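You operate a simulated robot arm through the tools that you are given. There is no shell and no other tool.

You run a simulated two-armed robot. Do the job below in one go: nothing can be reset, and whatever is moved stays where it is left.

JOB
Drain the stopped tester, press the module home and run the WIRES program.
Fine: it is the module tester; open the hood only when the live lamp is out; close it, pull the stop button out and set the program knob before you press start. Leave the knob there and the hood closed, and the lock knob and other modules alone. Where these are worked on the way, their far stop is far enough and under half their travel is too little: clear hood.

The check looks at the end state, three seconds after you hand in, the way a careful person would. Anything else that was tipped, shoved, dropped, spilled or broken makes it a failure.

ROBOT AND FRAMES
Two 7-joint arms with three-finger grippers on one trunk that stands fixed in place. Base frame: the origin is at the foot of the trunk, x ahead of it, y to its left, z up. Lengths are in mm, angles in degrees, forces in N, time in s.
The left shoulder is at [68, 126, 1212], the right one opposite. With the tool pointing down near the work surface each hand reaches from about 340 to 840 mm from the base axis, measured 20 degrees to its own side. Payload 2.94 kg a hand.
Tool frame (each hand has its own): the origin (TCP) lies between the finger pads and is the grasp point; the fingertips stand 30 mm ahead of it; z points along the fingers, y is the line along which they close. Largest opening 128 mm; the body of the gripper starts 93 mm behind the TCP.
Orientation is that of the tool frame in the base frame, as a unit quaternion [x, y, z, w]. With the fingers straight down and closing along the base's y, the tool's x points along the base's -x, its y along +y and its z along -z.

CONTROLS
- The arms move only by the tool drive_tool. It takes "left_plan", "right_plan" or both (then of equal length, played together; a hand with none holds still); each is a list that holds one entry, the list of rows, each a list of 7 numbers: the shift along the base's x, y, z in units of 250 mm (1.0 is 250 mm), then the turn, a rotation vector about the base's x, y, z in units of 45 degrees (1.0 is 45 degrees), then the closure, from 0 (fully open) to 1 (shut). In form: [[[dx, dy, dz, wx, wy, wz, jaw], ...]]. A call has 1 to 20 rows; each row is the pose to reach, as a shift and turn from the pose commanded when the call began. A call with a number of a shift or a turn outside -1 to 1 is refused whole. Each row takes 0.2 s and may step no farther than 50 mm and 8.6 degrees from the row before; otherwise, or with a gripper value out of range, the whole call is refused. A pose out of reach is approached as far as the arm can. The call stops where the force on the tool passes 80 N (or 10 N more than at its start, if that is more) or the arm is blocked; 0.2 s more then pass. The fingers move at their own pace and stop on an object; they squeeze with about 25 N. The grip force told is the motor's: it shows also when the fingers shut on nothing. Time passes only in rows, and 0.2 s behind the last, so rows that repeat a pose let the fingers close. It gives the time, the measured TCP pose, the force on the tool (base axes), the opening and the grip force at its end, in the units of the frame above (readings bear some noise), with the torque about the TCP (base axes, N m) and any sound that the robot's microphone picked up.
- Cameras (640 x 400 px; columns grow to the right, rows downward): "scene" is now at [184.7, -2.6, 1398.8]; the picture's right is [-0.01, -1.00, 0.00], its down [-0.41, 0.00, -0.91] and it looks along [0.91, -0.01, -0.41] (base axes); focal length 214 px, centre (320, 200). "left" rides on the left gripper at [69, 15, -120] in its tool frame; the picture's right is [-0.21, 0.98, 0.00], its down [-0.82, -0.18, -0.54] and it looks along [-0.53, -0.12, 0.84] (tool axes); focal length 251 px, centre (320, 200). "right" rides on the right gripper at [69, -15, -120] in its tool frame; the picture's right is [0.21, 0.98, 0.00], its down [-0.82, 0.18, -0.54] and it looks along [-0.53, 0.12, 0.84] (tool axes); focal length 251 px, centre (320, 200). There is no depth. A picture from a camera that has moved, and an enlarged one, comes with that camera's place and axes in the base frame and with its lens. The place of the scene camera against the robot may be out by one fixed shift of up to 12 mm in any direction.
- get_image(camera): a new picture of that camera. No time passes.
- move_column(by): slides the trunk up (or, below 0, down) by that many mm; the arms and the scene camera ride with it, the base frame stays. It gives what a move gives, with no picture.
- turn_head(pan, tilt): turns the head with the scene camera to pan (to the left, within 80 degrees either way) and tilt (down, from -29 to 69), counted from straight ahead of the robot. It gives what a move gives.
- inspect(camera, box): a new picture of the part [left, top, right, bottom] of that camera's present view, enlarged. No time passes.
- finish_job(): hands the job in; it is judged then, once.

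Nothing tells you positions but the pictures and the camera data. Unless the task says otherwise, let go and move clear before handing in.

The tools are called as name(argument=value, ...) on one line, values as JSON. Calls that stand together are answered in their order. drive_tool: Moves the arms, as the interface text tells. Its arguments: {"type":"object","properties":{"left_plan":{"type":"array"},"right_plan":{"type":"array"}},"required":[]} The other tools are called the same way: move_column (by) slides the trunk up or down; turn_head (pan, tilt) turns the head that bears the scene camera; get_image (camera) takes a picture; inspect (camera, box) takes an enlarged picture of a part of a camera's view; finish_job () hands the job in.

At the start:

```text
time: 0.0
left_tcp_pos: [439.4, 211.6, 1379.4]
left_ee_rot: [0.001, 1.0, 0.0, -0.001]
left_force: [-0.2, 0.7, 0.3]
left_ft_torque: [-0.01, -0.01, 0.02]
left_finger_gap: 127.9
left_finger_force: 0.1
right_tcp_pos: [373.5, -178.3, 1379.0]
right_ee_rot: [-0.001, 1.0, -0.001, 0.0]
right_force: [-0.4, -0.4, 0.2]
right_ft_torque: [0.03, -0.01, 0.02]
right_finger_gap: 128.3
right_finger_force: 0.1
trunk travel left (down, up): [-429.0, 118.0]
head pan, tilt: [-0.7, 24.4]
```

scene: 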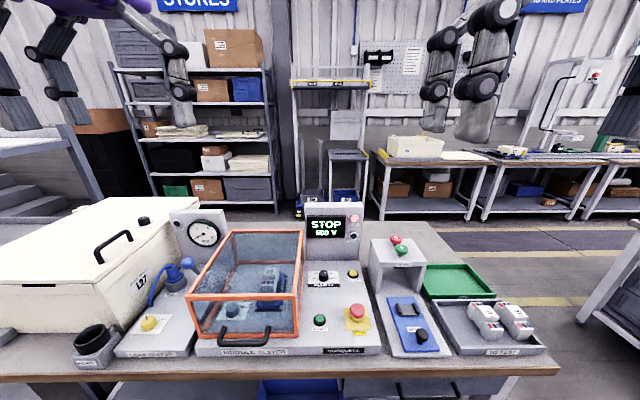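
right: 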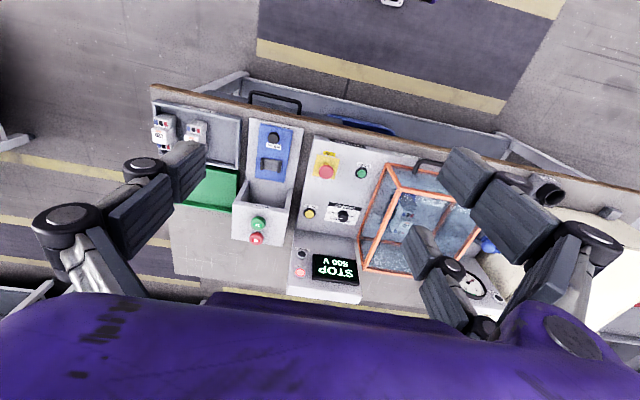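
left: 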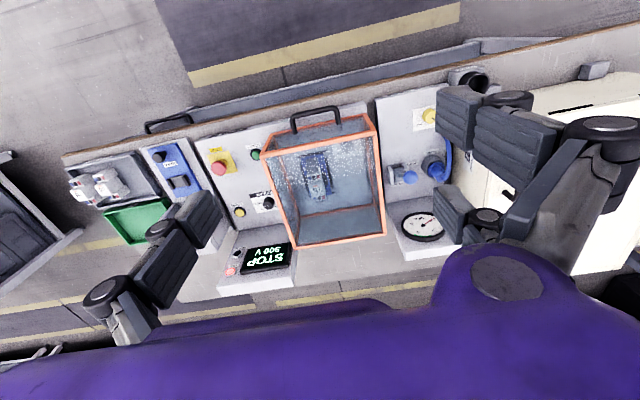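

I see a bench with a module tester (orange-framed hood, STOP 500 V display), a leak/gauge station at left, and trays on the right. I'll enlarge the views before moving anything.

inspect(camera="scene", box=[180, 200, 380, 360])

inspect(camera="scene", box=[300, 200, 400, 260])

inspect(camera="scene", box=[300, 255, 400, 360])

inspect(camera="scene", box=[360, 225, 560, 365])

inspect(camera="scene", box=[60, 200, 240, 370])

inspect(camera="left", box=[190, 90, 400, 300])

inspect(camera="right", box=[230, 110, 430, 310])

```text
2.50 times, centred on (280, 280) of scene
camera zoom: at [184.7, -2.6, 1398.8], right [-0.01, -1.0, 0.0], down [-0.41, 0.0, -0.91], along [0.91, -0.01, -0.41], focal length 536 px, centre (420, 0)
```

zoom: 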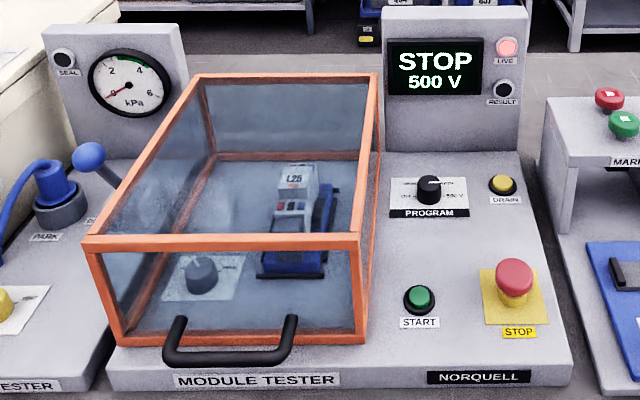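

```text
6.40 times, centred on (350, 230) of scene
camera zoom: at [184.7, -2.6, 1398.8], right [-0.01, -1.0, 0.0], down [-0.41, 0.0, -0.91], along [0.91, -0.01, -0.41], focal length 1373 px, centre (128, 8)
```

zoom: 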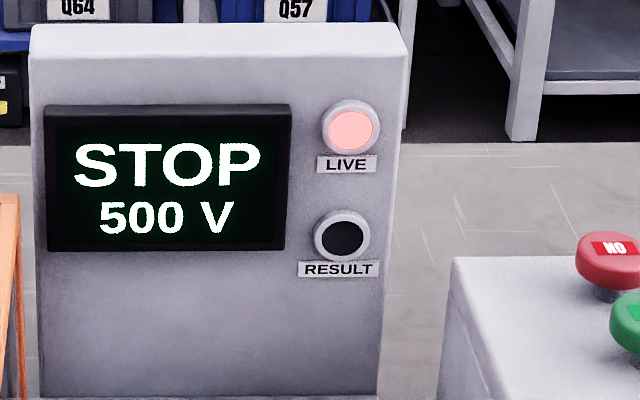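

```text
3.81 times, centred on (350, 308) of scene
camera zoom: at [184.7, -2.6, 1398.8], right [-0.01, -1.0, 0.0], down [-0.41, 0.0, -0.91], along [0.91, -0.01, -0.41], focal length 817 px, centre (206, -210)
```

zoom: 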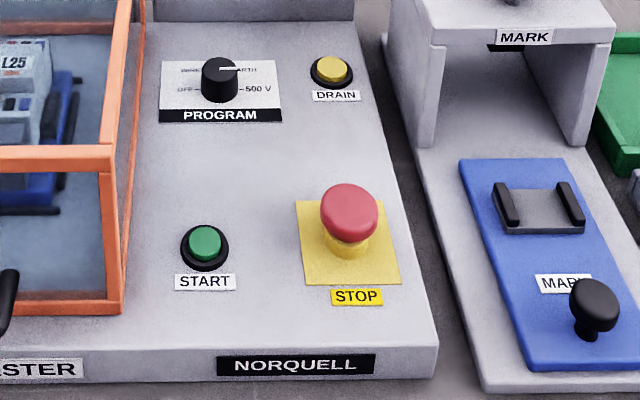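

```text
2.86 times, centred on (460, 295) of scene
camera zoom: at [184.7, -2.6, 1398.8], right [-0.01, -1.0, 0.0], down [-0.41, 0.0, -0.91], along [0.91, -0.01, -0.41], focal length 613 px, centre (-80, -71)
```

zoom: 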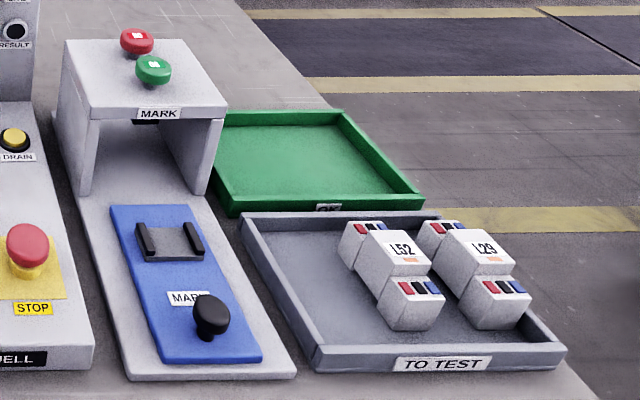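

```text
2.35 times, centred on (150, 285) of scene
camera zoom: at [184.7, -2.6, 1398.8], right [-0.01, -1.0, 0.0], down [-0.41, 0.0, -0.91], along [0.91, -0.01, -0.41], focal length 505 px, centre (720, 0)
```

zoom: 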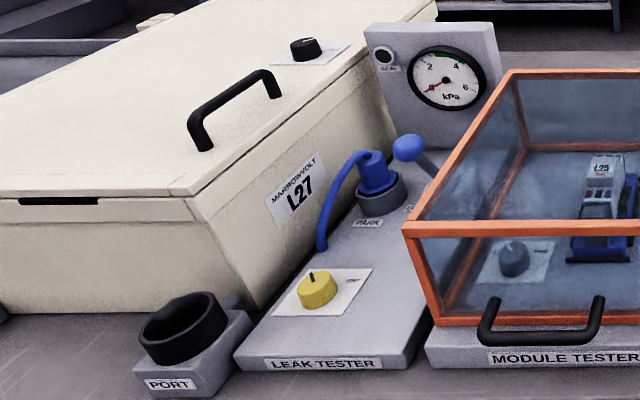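

```text
1.90 times, centred on (295, 195) of left
camera zoom: at [371.2, 225.8, 1498.9], right [0.21, 0.98, 0.0], down [0.82, -0.18, 0.54], along [0.53, -0.12, -0.84], focal length 479 px, centre (368, 210)
```

zoom: 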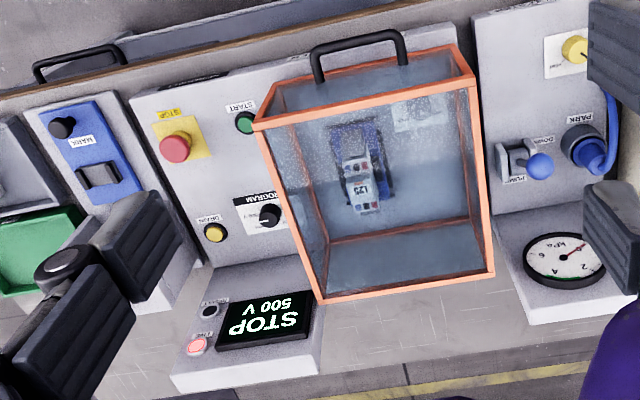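

```text
2.00 times, centred on (330, 210) of right
camera zoom: at [303.2, -192.5, 1499.0], right [-0.21, 0.98, 0.0], down [0.82, 0.18, 0.54], along [0.53, 0.12, -0.84], focal length 503 px, centre (300, 180)
```

zoom: 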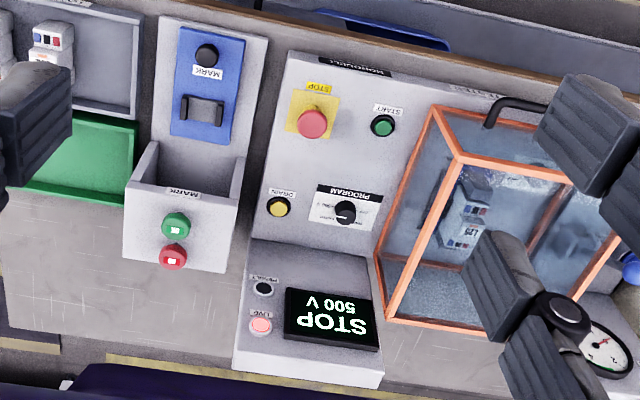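

The LIVE lamp is lit and the display reads STOP 500 V. I'll look closely at the knob, the module and the hood.

inspect(camera="scene", box=[300, 262, 364, 302])

inspect(camera="scene", box=[220, 250, 310, 345])

inspect(camera="left", box=[265, 105, 395, 195])

inspect(camera="left", box=[200, 130, 300, 220])

inspect(camera="right", box=[310, 190, 390, 240])

```text
10.00 times, centred on (332, 282) of scene
camera zoom: at [184.7, -2.6, 1398.8], right [-0.01, -1.0, 0.0], down [-0.41, 0.0, -0.91], along [0.91, -0.01, -0.41], focal length 2145 px, centre (200, -620)
```

zoom: 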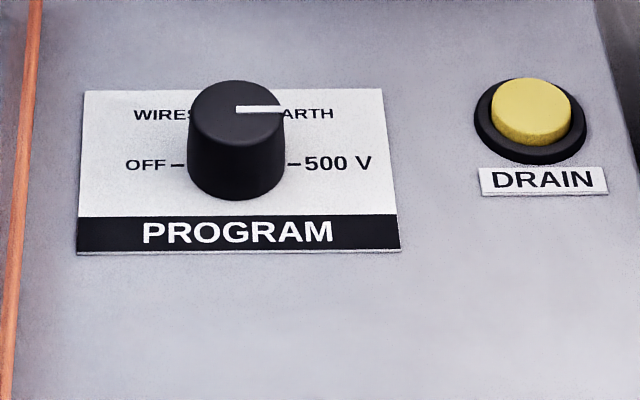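

```text
4.21 times, centred on (265, 298) of scene
camera zoom: at [184.7, -2.6, 1398.8], right [-0.01, -1.0, 0.0], down [-0.41, 0.0, -0.91], along [0.91, -0.01, -0.41], focal length 903 px, centre (552, -210)
```

zoom: 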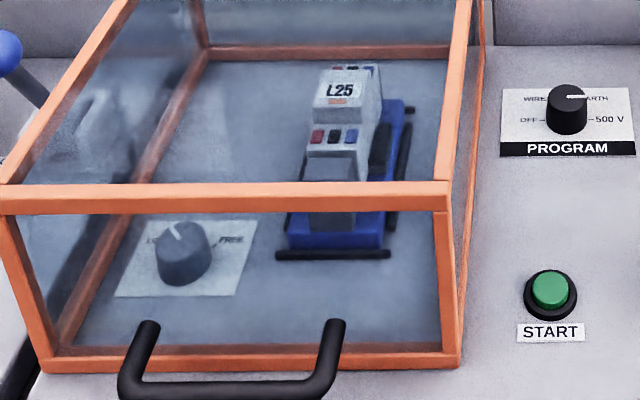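

```text
4.44 times, centred on (330, 150) of left
camera zoom: at [371.2, 225.8, 1498.9], right [0.21, 0.98, 0.0], down [0.82, -0.18, 0.54], along [0.53, -0.12, -0.84], focal length 1118 px, centre (276, 422)
```

zoom: 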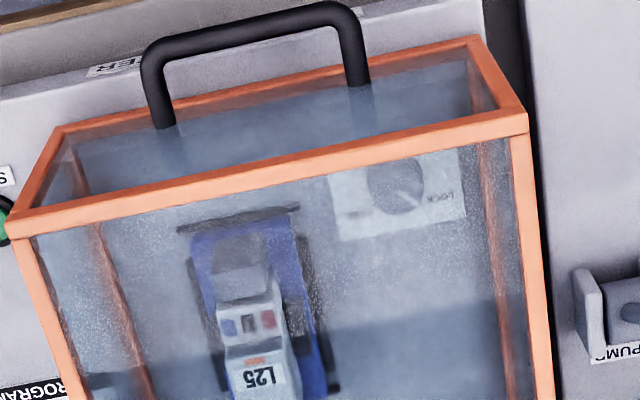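

```text
4.44 times, centred on (250, 175) of left
camera zoom: at [371.2, 225.8, 1498.9], right [0.21, 0.98, 0.0], down [0.82, -0.18, 0.54], along [0.53, -0.12, -0.84], focal length 1118 px, centre (631, 311)
```

zoom: 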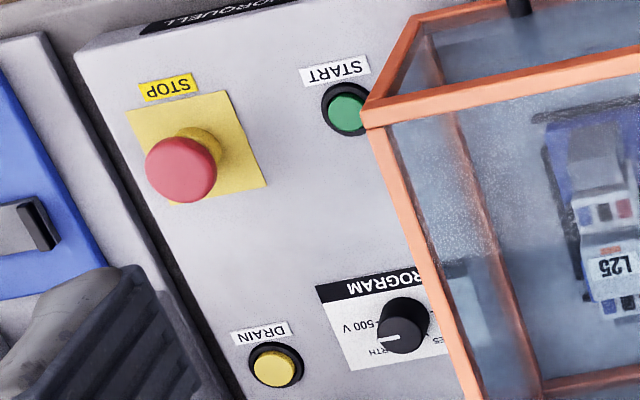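

```text
8.00 times, centred on (350, 215) of right
camera zoom: at [303.2, -192.5, 1499.0], right [-0.21, 0.98, 0.0], down [0.82, 0.18, 0.54], along [0.53, 0.12, -0.84], focal length 2012 px, centre (80, 80)
```

zoom: 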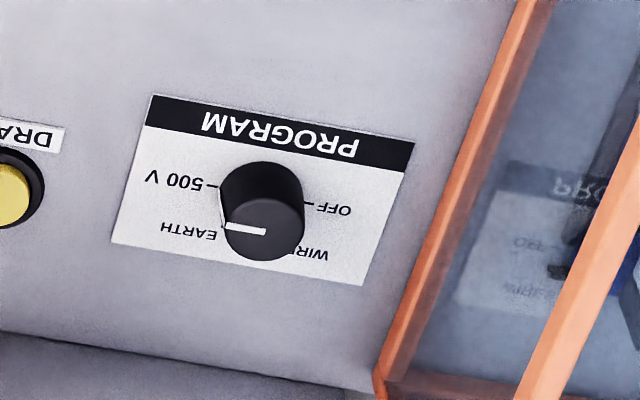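

I take the panel to be at about z 838. DRAIN is near [775,-125,848], PROGRAM near [758,-19,862] pointing at 500 V, START near [601,-7,847], STOP near [600,-108,878], and the hood handle near x 515, y 124–232, z 877. First I bring the right hand, closed, above DRAIN.

drive_tool(right_plan=[[[0.1, 0.01, -0.1, 0, 0, 0, 1], [0.24, 0.02, -0.2, 0, 0, 0, 1], [0.38, 0.04, -0.3, 0, 0, 0, 1], [0.52, 0.06, -0.4, 0, 0, 0, 1], [0.66, 0.09, -0.5, 0, 0, 0, 1], [0.8, 0.12, -0.6, 0, 0, 0, 1], [0.9, 0.14, -0.74, 0, 0, 0, 1], [0.96, 0.15, -0.88, 0, 0, 0, 1], [0.98, 0.16, -0.98, 0, 0, 0, 1]]])

```text
time: 2.0
left_tcp_pos: [438.9, 210.3, 1378.8]
left_ee_rot: [0.0, 1.0, -0.001, 0.001]
left_force: [0.5, 0.1, 0.7]
left_ft_torque: [0.0, 0.01, 0.02]
left_finger_gap: 127.8
left_finger_force: 0.0
right_tcp_pos: [576.2, -173.3, 1145.4]
right_ee_rot: [0.0, 1.0, 0.001, 0.002]
right_force: [-0.2, 0.2, 0.4]
right_ft_torque: [0.02, 0.0, -0.05]
right_finger_gap: 0.1
right_finger_force: 3.5
right hand out of reach, approached as far as the arm can: row 6, 7, 8, 9
trunk travel left (down, up): [-429.0, 118.0]
head pan, tilt: [-0.7, 24.4]
```

The right hand stopped short at this height, near [576,-173,1145]. I'll look at the arm before going on.

get_image(camera="scene")

get_image(camera="right")

```text
taken
camera scene: at [184.2, -3.0, 1398.9], right [-0.01, -1.0, 0.0], down [-0.41, 0.01, -0.91], along [0.91, -0.01, -0.41], focal length 214 px, centre (320, 200)
```

scene: 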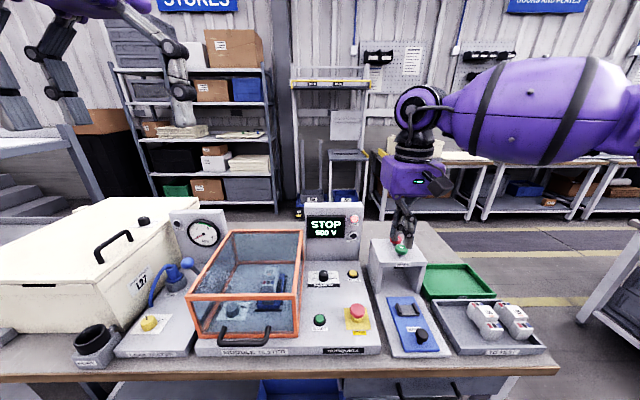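

```text
taken
camera right: at [505.8, -187.8, 1266.7], right [-0.21, 0.98, 0.0], down [0.82, 0.18, 0.54], along [0.53, 0.12, -0.84], focal length 251 px, centre (320, 200)
```

right: 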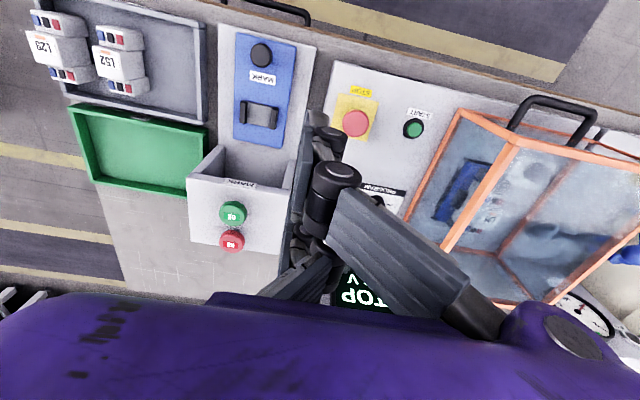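

The arm looks fine; reach is only short at this height. I'll go down first and then forward.

drive_tool(right_plan=[[[0.0, 0.04, -0.16, 0, 0, 0, 1], [0.0, 0.08, -0.32, 0, 0, 0, 1], [0.0, 0.12, -0.48, 0, 0, 0, 1], [0.0, 0.16, -0.62, 0, 0, 0, 1], [0.0, 0.2, -0.7, 0, 0, 0, 1]]])

```text
time: 3.2
left_tcp_pos: [440.5, 210.8, 1378.7]
left_ee_rot: [0.0, 1.0, 0.0, 0.0]
left_force: [-0.5, -1.2, 0.0]
left_ft_torque: [0.03, -0.04, 0.01]
left_finger_gap: 128.0
left_finger_force: 0.1
right_tcp_pos: [553.7, -158.1, 980.5]
right_ee_rot: [0.0, 1.0, 0.002, 0.002]
right_force: [0.0, 0.3, -0.2]
right_ft_torque: [0.02, 0.04, 0.04]
right_finger_gap: 0.0
right_finger_force: 3.4
right hand out of reach, approached as far as the arm can: row 2, 3, 4, 5
trunk travel left (down, up): [-429.0, 118.0]
head pan, tilt: [-0.7, 24.4]
```

The hand is at [554,-158,980], still reported short of its goal. I'll check the arm's shape again.

get_image(camera="scene")

get_image(camera="left")

```text
taken
camera scene: at [185.4, -3.5, 1398.6], right [-0.01, -1.0, 0.0], down [-0.41, 0.01, -0.91], along [0.91, -0.01, -0.41], focal length 214 px, centre (320, 200)
```

scene: 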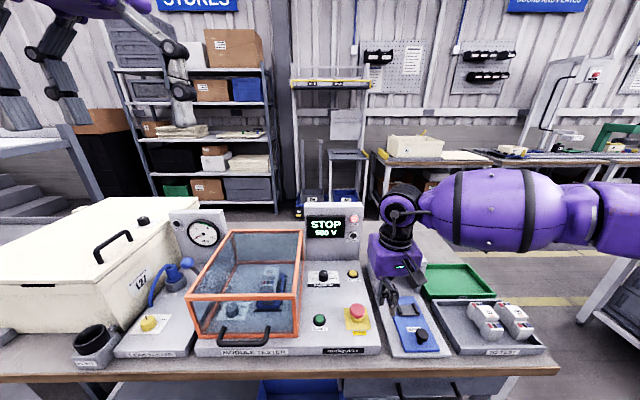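

```text
taken
camera left: at [372.0, 224.8, 1498.8], right [0.21, 0.98, 0.0], down [0.82, -0.18, 0.54], along [0.53, -0.12, -0.84], focal length 251 px, centre (320, 200)
```

left: 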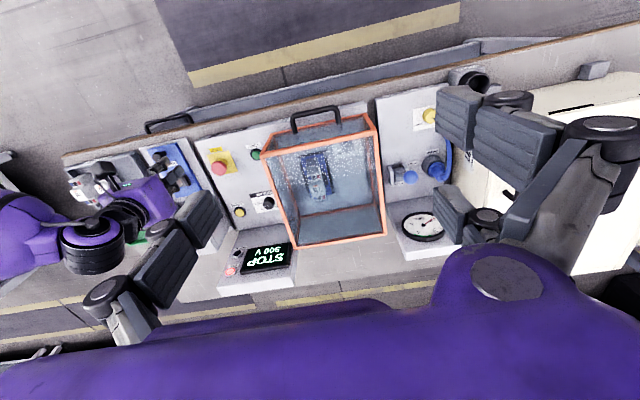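

I'll test what a zero shift gives, to learn where the commanded pose stands.

drive_tool(right_plan=[[[0, 0, 0, 0, 0, 0, 1], [0, 0, 0, 0, 0, 0, 1]]])

```text
time: 3.8
left_tcp_pos: [441.1, 211.7, 1379.5]
left_ee_rot: [0.0, 1.0, 0.0, 0.0]
left_force: [0.3, 0.1, -0.4]
left_ft_torque: [-0.02, -0.03, -0.03]
left_finger_gap: 128.2
left_finger_force: 0.0
right_tcp_pos: [554.5, -157.9, 980.2]
right_ee_rot: [0.001, 1.0, 0.0, 0.0]
right_force: [-0.4, 0.7, 0.0]
right_ft_torque: [-0.01, -0.01, 0.0]
right_finger_gap: 0.2
right_finger_force: 2.8
trunk travel left (down, up): [-429.0, 118.0]
head pan, tilt: [-0.7, 24.4]
```

The commanded pose is clipped to what was reached. I'll try a turn of the hand about z to free the wrist and then reach forward.

drive_tool(right_plan=[[[0, 0, 0, 0, 0, 0.16, 1], [0, 0, 0, 0, 0, 0.33, 1], [0.0, 0, 0, 0, 0, 0.5, 1], [0.0, 0, 0, 0, 0, 0.66, 1], [0.12, 0.0, 0, 0, 0, 0.66, 1], [0.24, 0.0, 0, 0, 0, 0.66, 1], [0.36, 0.0, 0, 0, 0, 0.66, 1]]])

```text
time: 5.4
left_tcp_pos: [440.4, 210.1, 1379.4]
left_ee_rot: [0.0, 1.0, 0.0, 0.0]
left_force: [0.4, -0.1, -0.8]
left_ft_torque: [-0.02, 0.02, -0.01]
left_finger_gap: 128.1
left_finger_force: 0.1
right_tcp_pos: [589.7, -189.0, 993.3]
right_ee_rot: [-0.256, 0.967, 0.001, 0.0]
right_force: [0.6, -1.0, 0.3]
right_ft_torque: [0.05, 0.04, 0.0]
right_finger_gap: 0.0
right_finger_force: 2.3
right hand out of reach, approached as far as the arm can: row 5, 6, 7
trunk travel left (down, up): [-429.0, 118.0]
head pan, tilt: [-0.7, 24.4]
```

I'll look at the right arm from the head to understand what limits it.

turn_head(pan=-45, tilt=30)

get_image(camera="scene")

```text
time: 6.5
left_tcp_pos: [440.1, 211.9, 1378.4]
left_ee_rot: [0.0, 1.0, 0.0, 0.0]
left_force: [-0.2, 0.1, 0.6]
left_ft_torque: [-0.01, -0.01, 0.02]
left_finger_gap: 128.0
left_finger_force: 0.1
right_tcp_pos: [588.6, -187.5, 993.2]
right_ee_rot: [-0.255, 0.967, 0.001, 0.001]
right_force: [0.9, -0.1, -0.6]
right_ft_torque: [0.03, -0.01, 0.0]
right_finger_gap: 0.2
right_finger_force: 2.8
trunk travel left (down, up): [-429.0, 118.0]
head pan, tilt: [-45.0, 30.0]
```

```text
taken
camera scene: at [156.4, -65.4, 1389.9], right [-0.71, -0.71, 0.0], down [-0.35, 0.35, -0.87], along [0.61, -0.61, -0.5], focal length 214 px, centre (320, 200)
```

scene: 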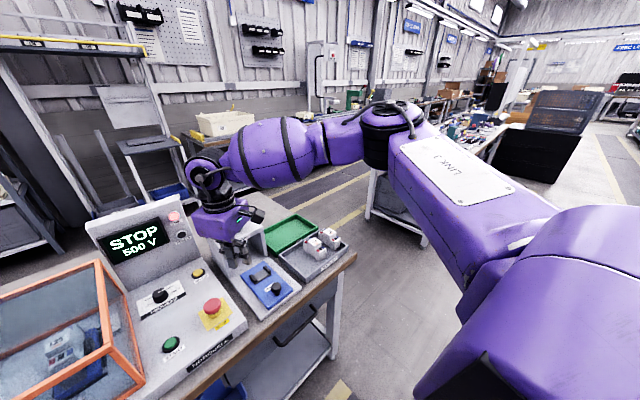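

The elbow is far out to the right and the upper arm does not seem to swing inward. I'll try coming back and inward, then out again with a different hand turn.

drive_tool(right_plan=[[[-0.15, 0.1, 0, 0, 0, 0, 1], [-0.3, 0.2, 0, 0, 0, 0, 1], [-0.4, 0.32, 0, 0, 0, 0, 1], [-0.4, 0.46, 0, 0, 0, 0, 1]]])

get_image(camera="scene")

```text
time: 7.5
left_tcp_pos: [439.7, 212.9, 1378.9]
left_ee_rot: [-0.001, 1.0, -0.001, 0.0]
left_force: [-0.1, -0.3, 0.2]
left_ft_torque: [0.01, -0.02, 0.0]
left_finger_gap: 128.1
left_finger_force: 0.0
right_tcp_pos: [494.3, -115.5, 996.8]
right_ee_rot: [-0.255, 0.967, 0.0, 0.0]
right_force: [0.6, 0.5, 0.1]
right_ft_torque: [-0.03, -0.02, -0.01]
right_finger_gap: 0.1
right_finger_force: 3.1
right hand out of reach, approached as far as the arm can: row 3, 4
trunk travel left (down, up): [-429.0, 118.0]
head pan, tilt: [-45.0, 30.0]
```

```text
taken
camera scene: at [155.7, -65.0, 1390.0], right [-0.71, -0.71, 0.0], down [-0.35, 0.35, -0.87], along [0.61, -0.61, -0.5], focal length 214 px, centre (320, 200)
```

scene: 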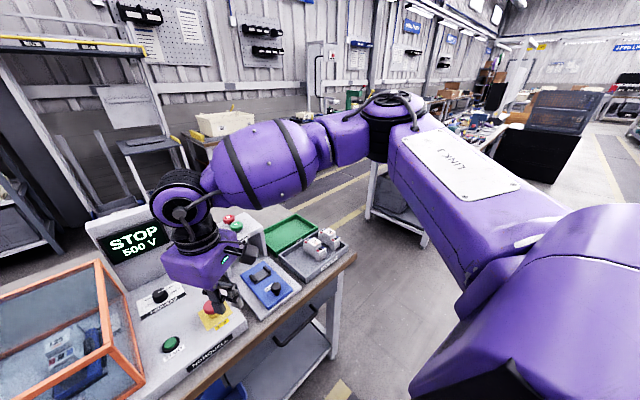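

The upper arm stayed still while only the elbow folded. I'll try the outer-forward direction, higher, to see whether the upper arm moves there.

drive_tool(right_plan=[[[0.1, -0.12, 0.08, 0, 0, -0.1, 1], [0.2, -0.26, 0.16, 0, 0, -0.2, 1], [0.3, -0.4, 0.24, 0, 0, -0.3, 1], [0.4, -0.54, 0.3, 0, 0, -0.4, 1], [0.52, -0.66, 0.32, 0, 0, -0.5, 1], [0.64, -0.74, 0.32, 0, 0, -0.6, 1], [0.78, -0.8, 0.32, 0, 0, -0.66, 1]]])

get_image(camera="scene")

```text
time: 9.1
left_tcp_pos: [440.5, 212.9, 1380.3]
left_ee_rot: [0.0, 1.0, 0.0, 0.0]
left_force: [-0.3, 0.1, 0.0]
left_ft_torque: [-0.01, -0.02, -0.01]
left_finger_gap: 127.9
left_finger_force: 0.1
right_tcp_pos: [661.4, -305.5, 1077.1]
right_ee_rot: [-0.017, 1.0, -0.001, -0.001]
right_force: [-0.8, 0.6, -0.1]
right_ft_torque: [-0.05, -0.04, 0.03]
right_finger_gap: 0.0
right_finger_force: 3.1
right hand out of reach, approached as far as the arm can: row 7
trunk travel left (down, up): [-429.0, 118.0]
head pan, tilt: [-45.0, 30.0]
```

```text
taken
camera scene: at [155.5, -64.9, 1390.1], right [-0.71, -0.71, 0.0], down [-0.35, 0.35, -0.87], along [0.61, -0.61, -0.5], focal length 214 px, centre (320, 200)
```

scene: 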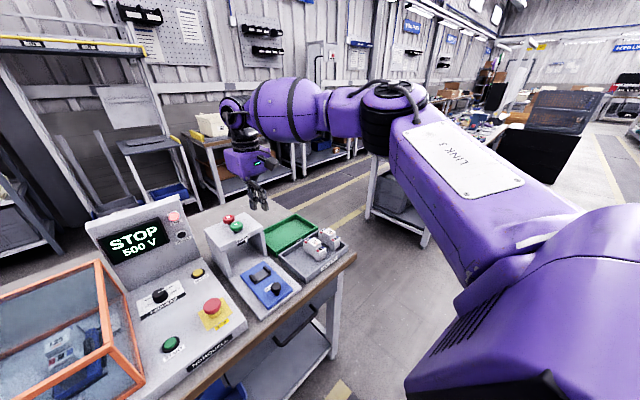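

I'll test whether small steps get further than large ones from here.

drive_tool(right_plan=[[[0.02, 0.02, 0, 0, 0, 0, 1], [0.04, 0.04, 0, 0, 0, 0, 1], [0.06, 0.06, 0, 0, 0, 0, 1], [0.08, 0.08, 0, 0, 0, 0, 1], [0.1, 0.1, 0, 0, 0, 0, 1], [0.12, 0.12, 0, 0, 0, 0, 1], [0.14, 0.14, 0, 0, 0, 0, 1], [0.16, 0.16, 0, 0, 0, 0, 1]]])

get_image(camera="scene")

```text
time: 10.9
left_tcp_pos: [439.9, 211.5, 1378.2]
left_ee_rot: [0.001, 1.0, 0.0, 0.0]
left_force: [-0.1, 0.6, 0.4]
left_ft_torque: [0.03, 0.03, -0.02]
left_finger_gap: 127.9
left_finger_force: 0.1
right_tcp_pos: [659.9, -291.1, 1069.8]
right_ee_rot: [0.001, 1.0, 0.0, 0.0]
right_force: [-0.3, -0.7, -0.1]
right_ft_torque: [0.02, 0.02, 0.01]
right_finger_gap: 0.0
right_finger_force: 2.3
right hand out of reach, approached as far as the arm can: row 1, 2, 3, 4, 5, 6, 7, 8
trunk travel left (down, up): [-429.0, 118.0]
head pan, tilt: [-45.0, 30.0]
```

```text
taken
camera scene: at [156.4, -65.4, 1389.9], right [-0.71, -0.71, 0.0], down [-0.35, 0.35, -0.87], along [0.61, -0.61, -0.5], focal length 214 px, centre (320, 200)
```

scene: 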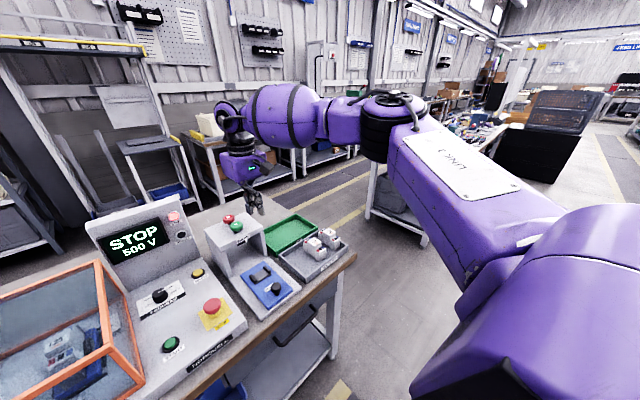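

Small steps do not help. I'll try moving the column down a little to see whether the arm can extend from there.

move_column(by=-60)

drive_tool(right_plan=[[[0.05, 0.05, 0.1, 0, 0, 0, 1], [0.1, 0.15, 0.2, 0, 0, 0, 1], [0.15, 0.25, 0.2, 0, 0, 0, 1], [0.2, 0.35, 0.2, 0, 0, 0, 1]]])

get_image(camera="scene")

```text
time: 11.9
left_tcp_pos: [449.3, 211.3, 1308.7]
left_ee_rot: [0.001, 1.0, -0.001, -0.014]
left_force: [0.1, 0.0, 0.2]
left_ft_torque: [0.02, 0.0, -0.01]
left_finger_gap: 128.1
left_finger_force: 0.0
right_tcp_pos: [657.2, -290.0, 1010.2]
right_ee_rot: [0.0, 1.0, 0.0, 0.001]
right_force: [-0.5, -0.2, 0.1]
right_ft_torque: [0.01, -0.04, 0.01]
right_finger_gap: 0.0
right_finger_force: 2.5
trunk travel left (down, up): [-369.0, 178.0]
head pan, tilt: [-45.0, 30.0]
```

```text
time: 12.9
left_tcp_pos: [449.6, 210.1, 1307.4]
left_ee_rot: [0.0, 1.0, -0.002, -0.012]
left_force: [-0.2, 1.0, 0.3]
left_ft_torque: [0.03, 0.0, 0.02]
left_finger_gap: 128.1
left_finger_force: 0.1
right_tcp_pos: [661.2, -255.1, 1041.1]
right_ee_rot: [0.001, 1.0, 0.001, -0.001]
right_force: [-0.7, 0.5, 0.0]
right_ft_torque: [-0.02, -0.03, -0.03]
right_finger_gap: 0.0
right_finger_force: 3.3
right hand out of reach, approached as far as the arm can: row 2, 3, 4
trunk travel left (down, up): [-369.0, 178.0]
head pan, tilt: [-45.0, 30.0]
```

```text
taken
camera scene: at [175.6, -66.3, 1326.3], right [-0.71, -0.71, 0.0], down [-0.35, 0.35, -0.87], along [0.61, -0.61, -0.5], focal length 214 px, centre (320, 200)
```

scene: 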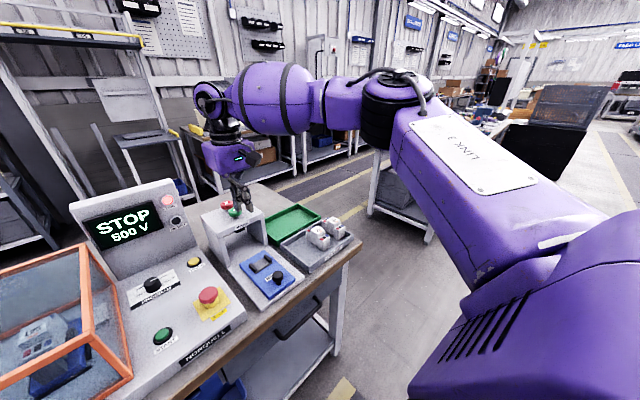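

The column also leans the shoulders a bit forward as it lowers. I'll look at the left arm, which is still in its starting posture, to compare.

turn_head(pan=50, tilt=10)

get_image(camera="scene")

```text
time: 14.6
left_tcp_pos: [450.0, 211.1, 1307.7]
left_ee_rot: [0.0, 1.0, -0.002, -0.013]
left_force: [0.0, 0.5, 0.3]
left_ft_torque: [0.0, 0.0, -0.01]
left_finger_gap: 128.0
left_finger_force: 0.1
right_tcp_pos: [661.0, -253.9, 1043.9]
right_ee_rot: [0.0, 1.0, 0.0, 0.0]
right_force: [-0.1, -0.7, -0.6]
right_ft_torque: [0.0, 0.01, 0.01]
right_finger_gap: 0.1
right_finger_force: 2.9
trunk travel left (down, up): [-369.0, 178.0]
head pan, tilt: [50.0, 10.0]
```

```text
taken
camera scene: at [171.2, 69.7, 1358.7], right [0.77, -0.64, 0.0], down [-0.11, -0.13, -0.98], along [0.63, 0.75, -0.17], focal length 214 px, centre (320, 200)
```

scene: 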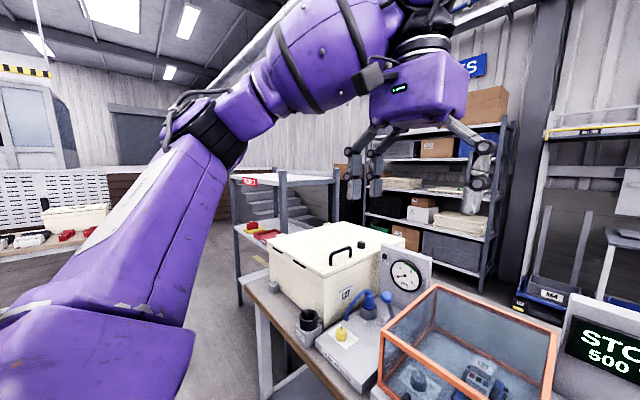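

The left elbow sits out at about 60 degrees yaw in its start posture; the right one stopped at about 48. I'll test the other hand turn, staying clear above the MARK tower.

turn_head(pan=-45, tilt=30)

drive_tool(right_plan=[[[-0.1, 0.0, 0.1, 0, 0, -0.18, 1], [-0.15, 0.05, 0.1, 0, 0, -0.36, 1], [-0.2, 0.1, 0.1, 0, 0, -0.54, 1], [-0.2, 0.15, 0.1, 0, 0, -0.72, 1], [-0.2, 0.2, 0.1, 0, 0, -0.9, 1], [-0.2, 0.3, 0.1, 0, 0, -1, 1], [-0.2, 0.4, 0.1, 0, 0, -1, 1], [-0.2, 0.5, 0.1, 0, 0, -1, 1]]])

get_image(camera="scene")

```text
time: 16.3
left_tcp_pos: [449.8, 210.3, 1307.1]
left_ee_rot: [0.001, 1.0, -0.002, -0.013]
left_force: [0.2, -1.0, -0.9]
left_ft_torque: [-0.01, 0.0, 0.0]
left_finger_gap: 127.9
left_finger_force: 0.1
right_tcp_pos: [661.3, -254.5, 1042.6]
right_ee_rot: [0.0, 1.0, -0.001, 0.0]
right_force: [0.2, 0.1, -0.5]
right_ft_torque: [0.03, 0.02, 0.0]
right_finger_gap: 0.0
right_finger_force: 2.8
trunk travel left (down, up): [-369.0, 178.0]
head pan, tilt: [-45.0, 30.0]
```

```text
time: 18.1
left_tcp_pos: [449.9, 210.0, 1308.5]
left_ee_rot: [-0.001, 1.0, -0.002, -0.013]
left_force: [0.4, 0.0, -0.1]
left_ft_torque: [-0.01, 0.01, 0.02]
left_finger_gap: 127.9
left_finger_force: 0.1
right_tcp_pos: [612.6, -179.9, 1064.8]
right_ee_rot: [0.384, 0.923, 0.0, 0.0]
right_force: [0.8, 0.0, 0.1]
right_ft_torque: [-0.02, 0.01, -0.01]
right_finger_gap: 0.0
right_finger_force: 3.0
right hand out of reach, approached as far as the arm can: row 7, 8
trunk travel left (down, up): [-369.0, 178.0]
head pan, tilt: [-45.0, 30.0]
```

```text
taken
camera scene: at [175.5, -65.2, 1326.4], right [-0.71, -0.71, 0.0], down [-0.35, 0.35, -0.87], along [0.61, -0.61, -0.5], focal length 214 px, centre (320, 200)
```

scene: 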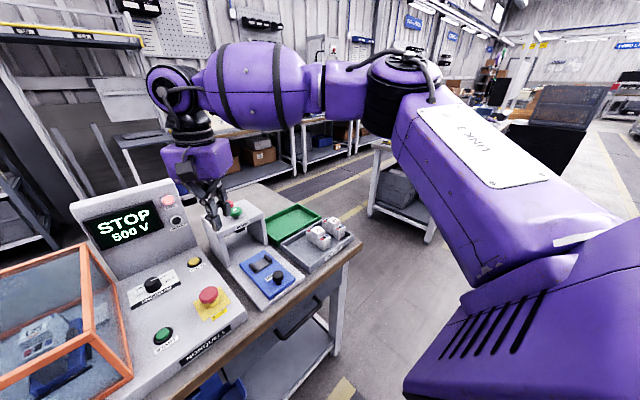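

Turning the hand makes no difference; the shoulder limits the raised-elbow posture. I'll bring the hand back and low near the body to see whether the elbow drops into another posture.

drive_tool(right_plan=[[[-0.15, -0.1, 0.0, 0, 0, 0.16, 1], [-0.3, -0.2, 0.0, 0, 0, 0.33, 1], [-0.45, -0.3, 0.0, 0, 0, 0.5, 1], [-0.6, -0.4, -0.05, 0, 0, 0.66, 1], [-0.75, -0.5, -0.1, 0, 0, 0.83, 1], [-0.85, -0.6, -0.2, 0, 0, 1, 1], [-0.9, -0.65, -0.35, 0, 0, 1, 1], [-0.9, -0.65, -0.5, 0, 0, 1, 1]]])

get_image(camera="scene")

```text
time: 19.9
left_tcp_pos: [449.5, 210.9, 1308.4]
left_ee_rot: [0.0, 1.0, -0.002, -0.013]
left_force: [0.6, -0.6, 0.1]
left_ft_torque: [-0.02, 0.04, -0.01]
left_finger_gap: 127.8
left_finger_force: 0.1
right_tcp_pos: [388.2, -344.4, 940.5]
right_ee_rot: [0.0, 1.0, 0.0, 0.0]
right_force: [0.9, -0.6, -0.4]
right_ft_torque: [-0.03, 0.0, -0.05]
right_finger_gap: 0.0
right_finger_force: 3.7
trunk travel left (down, up): [-369.0, 178.0]
head pan, tilt: [-45.0, 30.0]
```

```text
taken
camera scene: at [175.6, -65.8, 1326.3], right [-0.71, -0.71, 0.0], down [-0.35, 0.35, -0.87], along [0.61, -0.61, -0.5], focal length 214 px, centre (320, 200)
```

scene: 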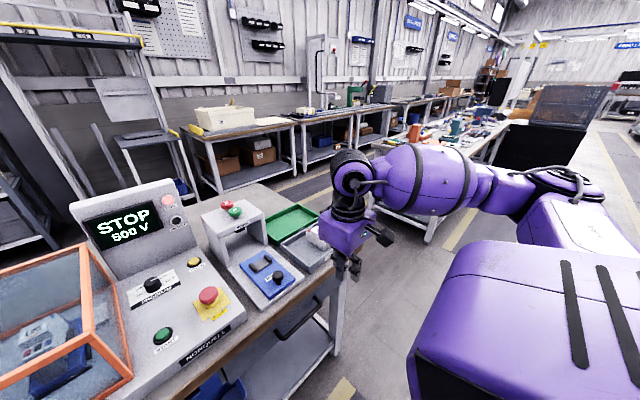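

The shoulder does swing when the hand is near. I'll try reaching out along the hand's own side, well above the trays, to find the real forward reach.

drive_tool(right_plan=[[[0.1, 0, 0.1, 0, 0, 0, 1], [0.25, 0, 0.2, 0, 0, 0, 1], [0.4, 0, 0.3, 0, 0, 0, 1], [0.55, 0, 0.35, 0, 0, 0, 1], [0.7, 0.0, 0.4, 0, 0, 0, 1], [0.85, 0.0, 0.4, 0, 0, 0, 1], [0.98, 0.0, 0.4, 0, 0, 0, 1]]])

drive_tool(right_plan=[[[0.1, 0, 0.0, 0, 0, 0, 1], [0.2, 0, 0.0, 0, 0, 0, 1], [0.3, 0.0, 0.0, 0, 0, 0, 1], [0.4, 0.0, 0.0, 0, 0, 0, 1], [0.5, 0.0, 0, 0, 0, 0, 1]]])

get_image(camera="scene")

```text
time: 21.5
left_tcp_pos: [451.0, 211.0, 1307.2]
left_ee_rot: [0.0, 1.0, -0.002, -0.014]
left_force: [0.3, 0.3, -0.4]
left_ft_torque: [0.05, 0.02, -0.01]
left_finger_gap: 128.0
left_finger_force: 0.1
right_tcp_pos: [634.7, -341.4, 1042.2]
right_ee_rot: [0.001, 1.0, -0.001, -0.001]
right_force: [-0.9, 0.1, 0.1]
right_ft_torque: [-0.04, 0.04, -0.01]
right_finger_gap: 0.2
right_finger_force: 3.0
trunk travel left (down, up): [-369.0, 178.0]
head pan, tilt: [-45.0, 30.0]
```

```text
time: 22.7
left_tcp_pos: [449.9, 211.9, 1307.7]
left_ee_rot: [0.0, 1.0, -0.002, -0.013]
left_force: [1.0, 0.4, 0.6]
left_ft_torque: [-0.06, -0.03, 0.0]
left_finger_gap: 127.8
left_finger_force: 0.1
right_tcp_pos: [758.1, -342.9, 1041.9]
right_ee_rot: [0.001, 1.0, -0.001, 0.0]
right_force: [0.6, 0.1, 0.6]
right_ft_torque: [-0.04, 0.01, 0.0]
right_finger_gap: 0.0
right_finger_force: 3.2
trunk travel left (down, up): [-369.0, 178.0]
head pan, tilt: [-45.0, 30.0]
```

```text
taken
camera scene: at [175.9, -64.7, 1326.3], right [-0.71, -0.71, 0.0], down [-0.35, 0.35, -0.87], along [0.61, -0.61, -0.5], focal length 214 px, centre (320, 200)
```

scene: 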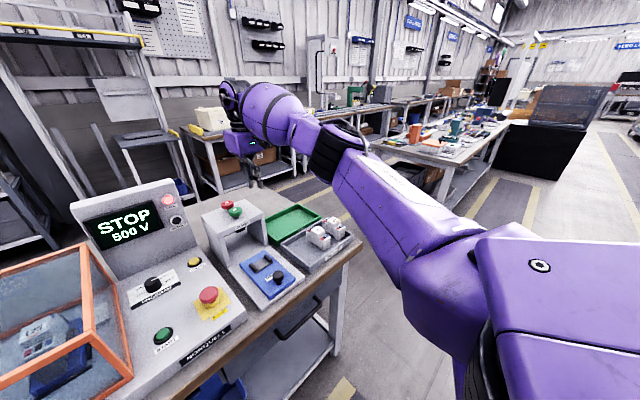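

That posture works: the elbow is lower and the hand reached [758,-343,1042] freely. Now I sweep inward over the MARK tower, keeping the tips above its buttons at about z 985.

drive_tool(right_plan=[[[0.0, 0.12, 0.04, 0, 0, 0, 1], [0.0, 0.28, 0.05, 0, 0, 0, 1], [0.0, 0.44, 0.05, 0, 0, 0, 1], [0.0, 0.6, 0.05, 0, 0, 0, 1], [0.0, 0.74, 0.03, 0, 0, 0, 1], [0.0, 0.86, 0.0, 0, 0, 0, 1]]])

get_image(camera="scene")

```text
time: 24.1
left_tcp_pos: [449.1, 211.9, 1308.4]
left_ee_rot: [0.0, 1.0, -0.003, -0.014]
left_force: [-0.4, -0.6, -0.8]
left_ft_torque: [-0.02, 0.0, -0.02]
left_finger_gap: 127.9
left_finger_force: 0.0
right_tcp_pos: [756.3, -126.9, 1042.1]
right_ee_rot: [0.001, 1.0, -0.001, 0.0]
right_force: [-0.4, 0.6, -0.1]
right_ft_torque: [-0.03, 0.01, -0.02]
right_finger_gap: 0.1
right_finger_force: 3.1
trunk travel left (down, up): [-369.0, 178.0]
head pan, tilt: [-45.0, 30.0]
```

```text
taken
camera scene: at [175.6, -64.4, 1326.4], right [-0.71, -0.71, 0.0], down [-0.35, 0.35, -0.87], along [0.61, -0.61, -0.5], focal length 214 px, centre (320, 200)
```

scene: 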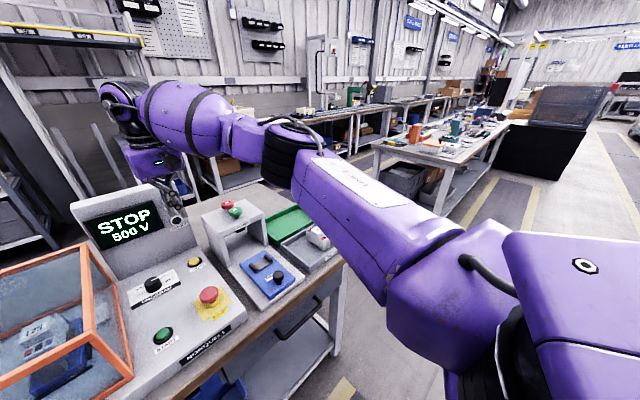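

The right hand is now at [756,-127,1042], near above DRAIN. I'll look with the wrist camera.

get_image(camera="right")

turn_head(pan=0, tilt=28)

get_image(camera="scene")

```text
taken
camera right: at [686.4, -140.4, 1162.1], right [-0.21, 0.98, 0.0], down [0.82, 0.18, 0.54], along [0.53, 0.11, -0.84], focal length 251 px, centre (320, 200)
```

right: 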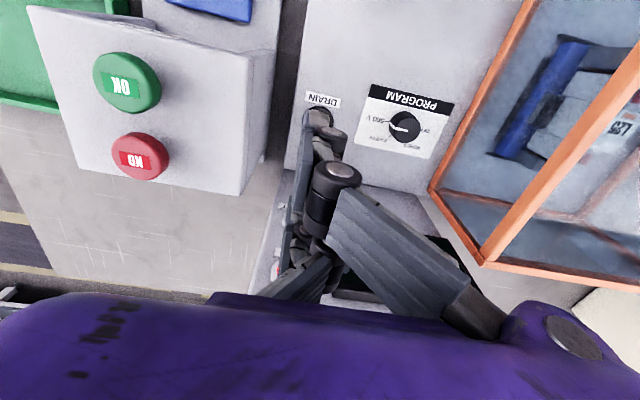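

```text
time: 25.3
left_tcp_pos: [449.0, 211.1, 1308.2]
left_ee_rot: [0.0, 1.0, -0.001, -0.013]
left_force: [0.6, -0.5, 0.0]
left_ft_torque: [0.0, -0.03, 0.03]
left_finger_gap: 127.9
left_finger_force: 0.0
right_tcp_pos: [755.0, -128.3, 1042.8]
right_ee_rot: [0.0, 1.0, 0.001, 0.0]
right_force: [0.5, 1.0, -0.2]
right_ft_torque: [0.02, 0.0, -0.01]
right_finger_gap: 0.0
right_finger_force: 3.7
trunk travel left (down, up): [-369.0, 178.0]
head pan, tilt: [0.0, 28.0]
```

```text
taken
camera scene: at [202.6, -1.7, 1329.5], right [0.0, -1.0, 0.0], down [-0.47, 0.0, -0.88], along [0.88, 0.0, -0.47], focal length 214 px, centre (320, 200)
```

scene: 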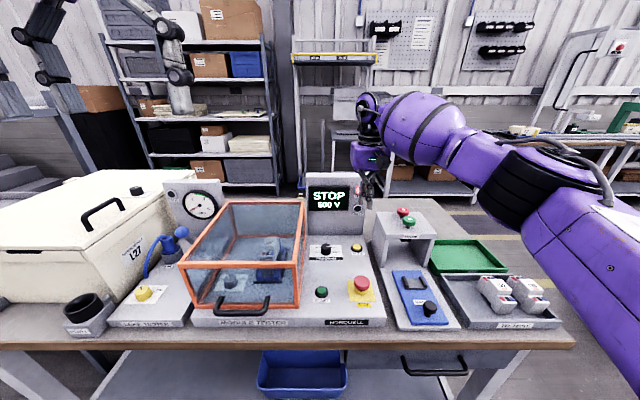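

DRAIN computes to about [773,-125], top near z 848. I lower the closed fingers to just above it and check.

drive_tool(right_plan=[[[0.03, 0.005, -0.1, 0, 0, 0, 1], [0.06, 0.01, -0.25, 0, 0, 0, 1], [0.07, 0.01, -0.4, 0, 0, 0, 1], [0.07, 0.01, -0.52, 0, 0, 0, 1], [0.07, 0.01, -0.56, 0, 0, 0, 1]]])

get_image(camera="right")

inspect(camera="scene", box=[290, 170, 410, 310])

```text
time: 26.5
left_tcp_pos: [449.0, 210.3, 1307.5]
left_ee_rot: [-0.001, 1.0, -0.002, -0.013]
left_force: [0.0, -0.4, 0.5]
left_ft_torque: [0.02, 0.0, 0.01]
left_finger_gap: 128.1
left_finger_force: 0.1
right_tcp_pos: [773.3, -124.9, 902.0]
right_ee_rot: [-0.001, 1.0, 0.0, 0.0]
right_force: [0.9, 1.2, -0.3]
right_ft_torque: [0.0, -0.01, -0.02]
right_finger_gap: 0.0
right_finger_force: 2.9
trunk travel left (down, up): [-369.0, 178.0]
head pan, tilt: [0.0, 28.0]
```

```text
taken
camera right: at [703.4, -139.6, 1021.6], right [-0.21, 0.98, 0.0], down [0.82, 0.18, 0.54], along [0.53, 0.12, -0.84], focal length 251 px, centre (320, 200)
```

right: 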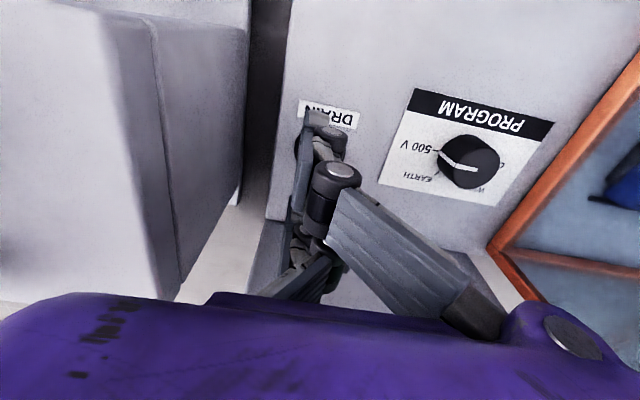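

```text
2.86 times, centred on (350, 240) of scene
camera zoom: at [202.5, -1.5, 1329.6], right [0.0, -1.0, 0.0], down [-0.47, 0.0, -0.88], along [0.88, 0.0, -0.47], focal length 613 px, centre (234, 86)
```

zoom: 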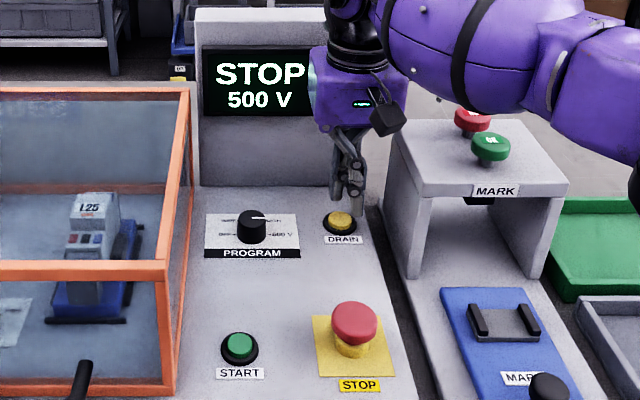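

inspect(camera="scene", box=[335, 215, 375, 260])

inspect(camera="right", box=[270, 80, 390, 200])

```text
8.89 times, centred on (355, 238) of scene
camera zoom: at [202.5, -1.5, 1329.6], right [0.0, -1.0, 0.0], down [-0.47, 0.0, -0.88], along [0.88, 0.0, -0.47], focal length 1906 px, centre (9, -133)
```

zoom: 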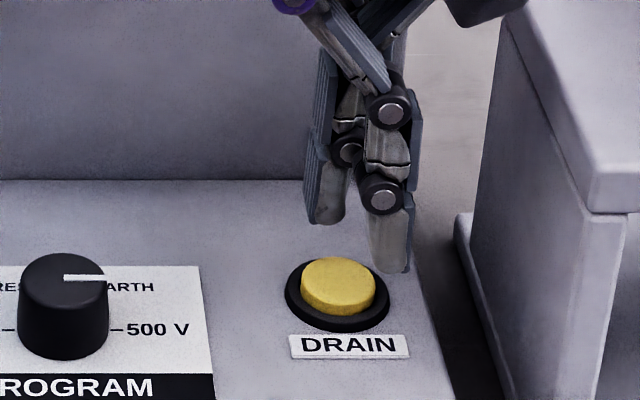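

```text
3.33 times, centred on (330, 140) of right
camera zoom: at [703.4, -139.6, 1021.6], right [-0.21, 0.98, 0.0], down [0.82, 0.18, 0.54], along [0.53, 0.12, -0.84], focal length 838 px, centre (287, 400)
```

zoom: 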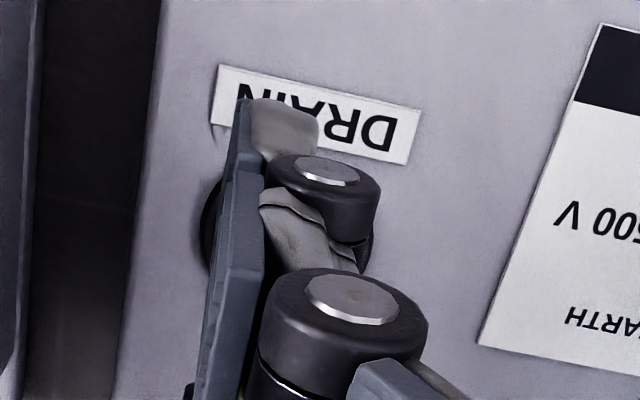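

The two fingers look staggered in this view, so I'll check how the closed fingertips really sit using the left wrist camera.

get_image(camera="left")

inspect(camera="left", box=[160, 160, 300, 280])

```text
taken
camera left: at [383.5, 225.5, 1429.6], right [0.21, 0.98, -0.01], down [0.84, -0.18, 0.52], along [0.51, -0.12, -0.85], focal length 251 px, centre (320, 200)
```

left: 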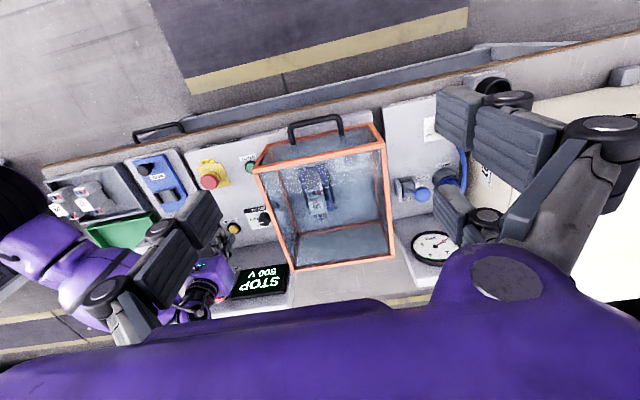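

```text
3.33 times, centred on (230, 220) of left
camera zoom: at [383.5, 225.5, 1429.6], right [0.21, 0.98, -0.01], down [0.84, -0.18, 0.52], along [0.51, -0.12, -0.85], focal length 838 px, centre (620, 133)
```

zoom: 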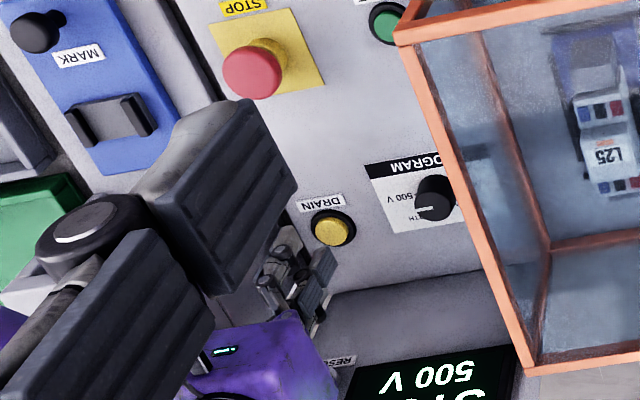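

The visible hand seems to have more finger links than I assumed. I'll look closely at the open left hand to learn where its tips really are.

inspect(camera="left", box=[60, 60, 640, 360])

inspect(camera="scene", box=[0, 0, 220, 140])

inspect(camera="scene", box=[330, 170, 400, 260])

```text
1.10 times, centred on (350, 210) of left
camera zoom: at [383.5, 225.5, 1429.6], right [0.21, 0.98, -0.01], down [0.84, -0.18, 0.52], along [0.51, -0.12, -0.85], focal length 277 px, centre (287, 189)
```

zoom: 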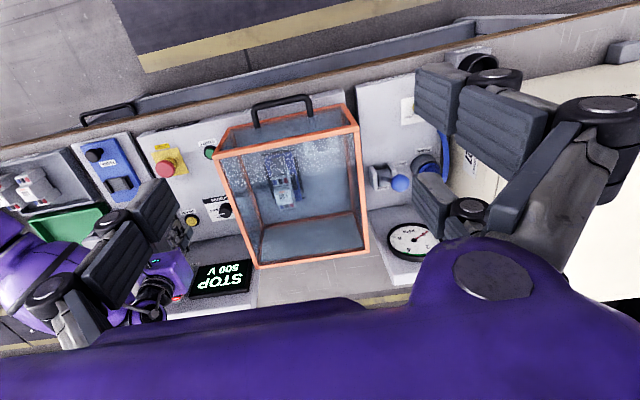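

```text
2.86 times, centred on (110, 70) of scene
camera zoom: at [202.5, -1.5, 1329.6], right [0.0, -1.0, 0.0], down [-0.47, 0.0, -0.88], along [0.88, 0.0, -0.47], focal length 613 px, centre (920, 571)
```

zoom: 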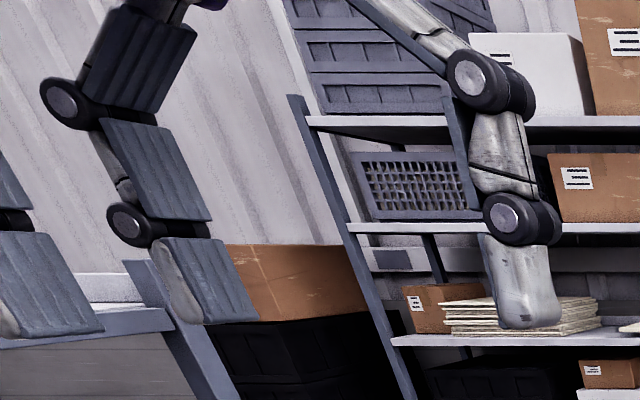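

```text
4.44 times, centred on (365, 215) of scene
camera zoom: at [202.5, -1.5, 1329.6], right [0.0, -1.0, 0.0], down [-0.47, 0.0, -0.88], along [0.88, 0.0, -0.47], focal length 953 px, centre (120, 133)
```

zoom: 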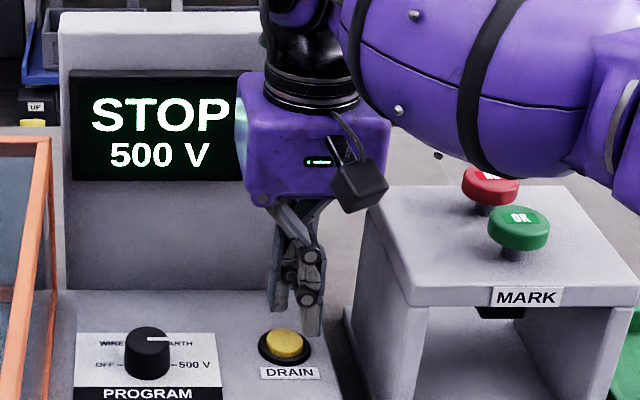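

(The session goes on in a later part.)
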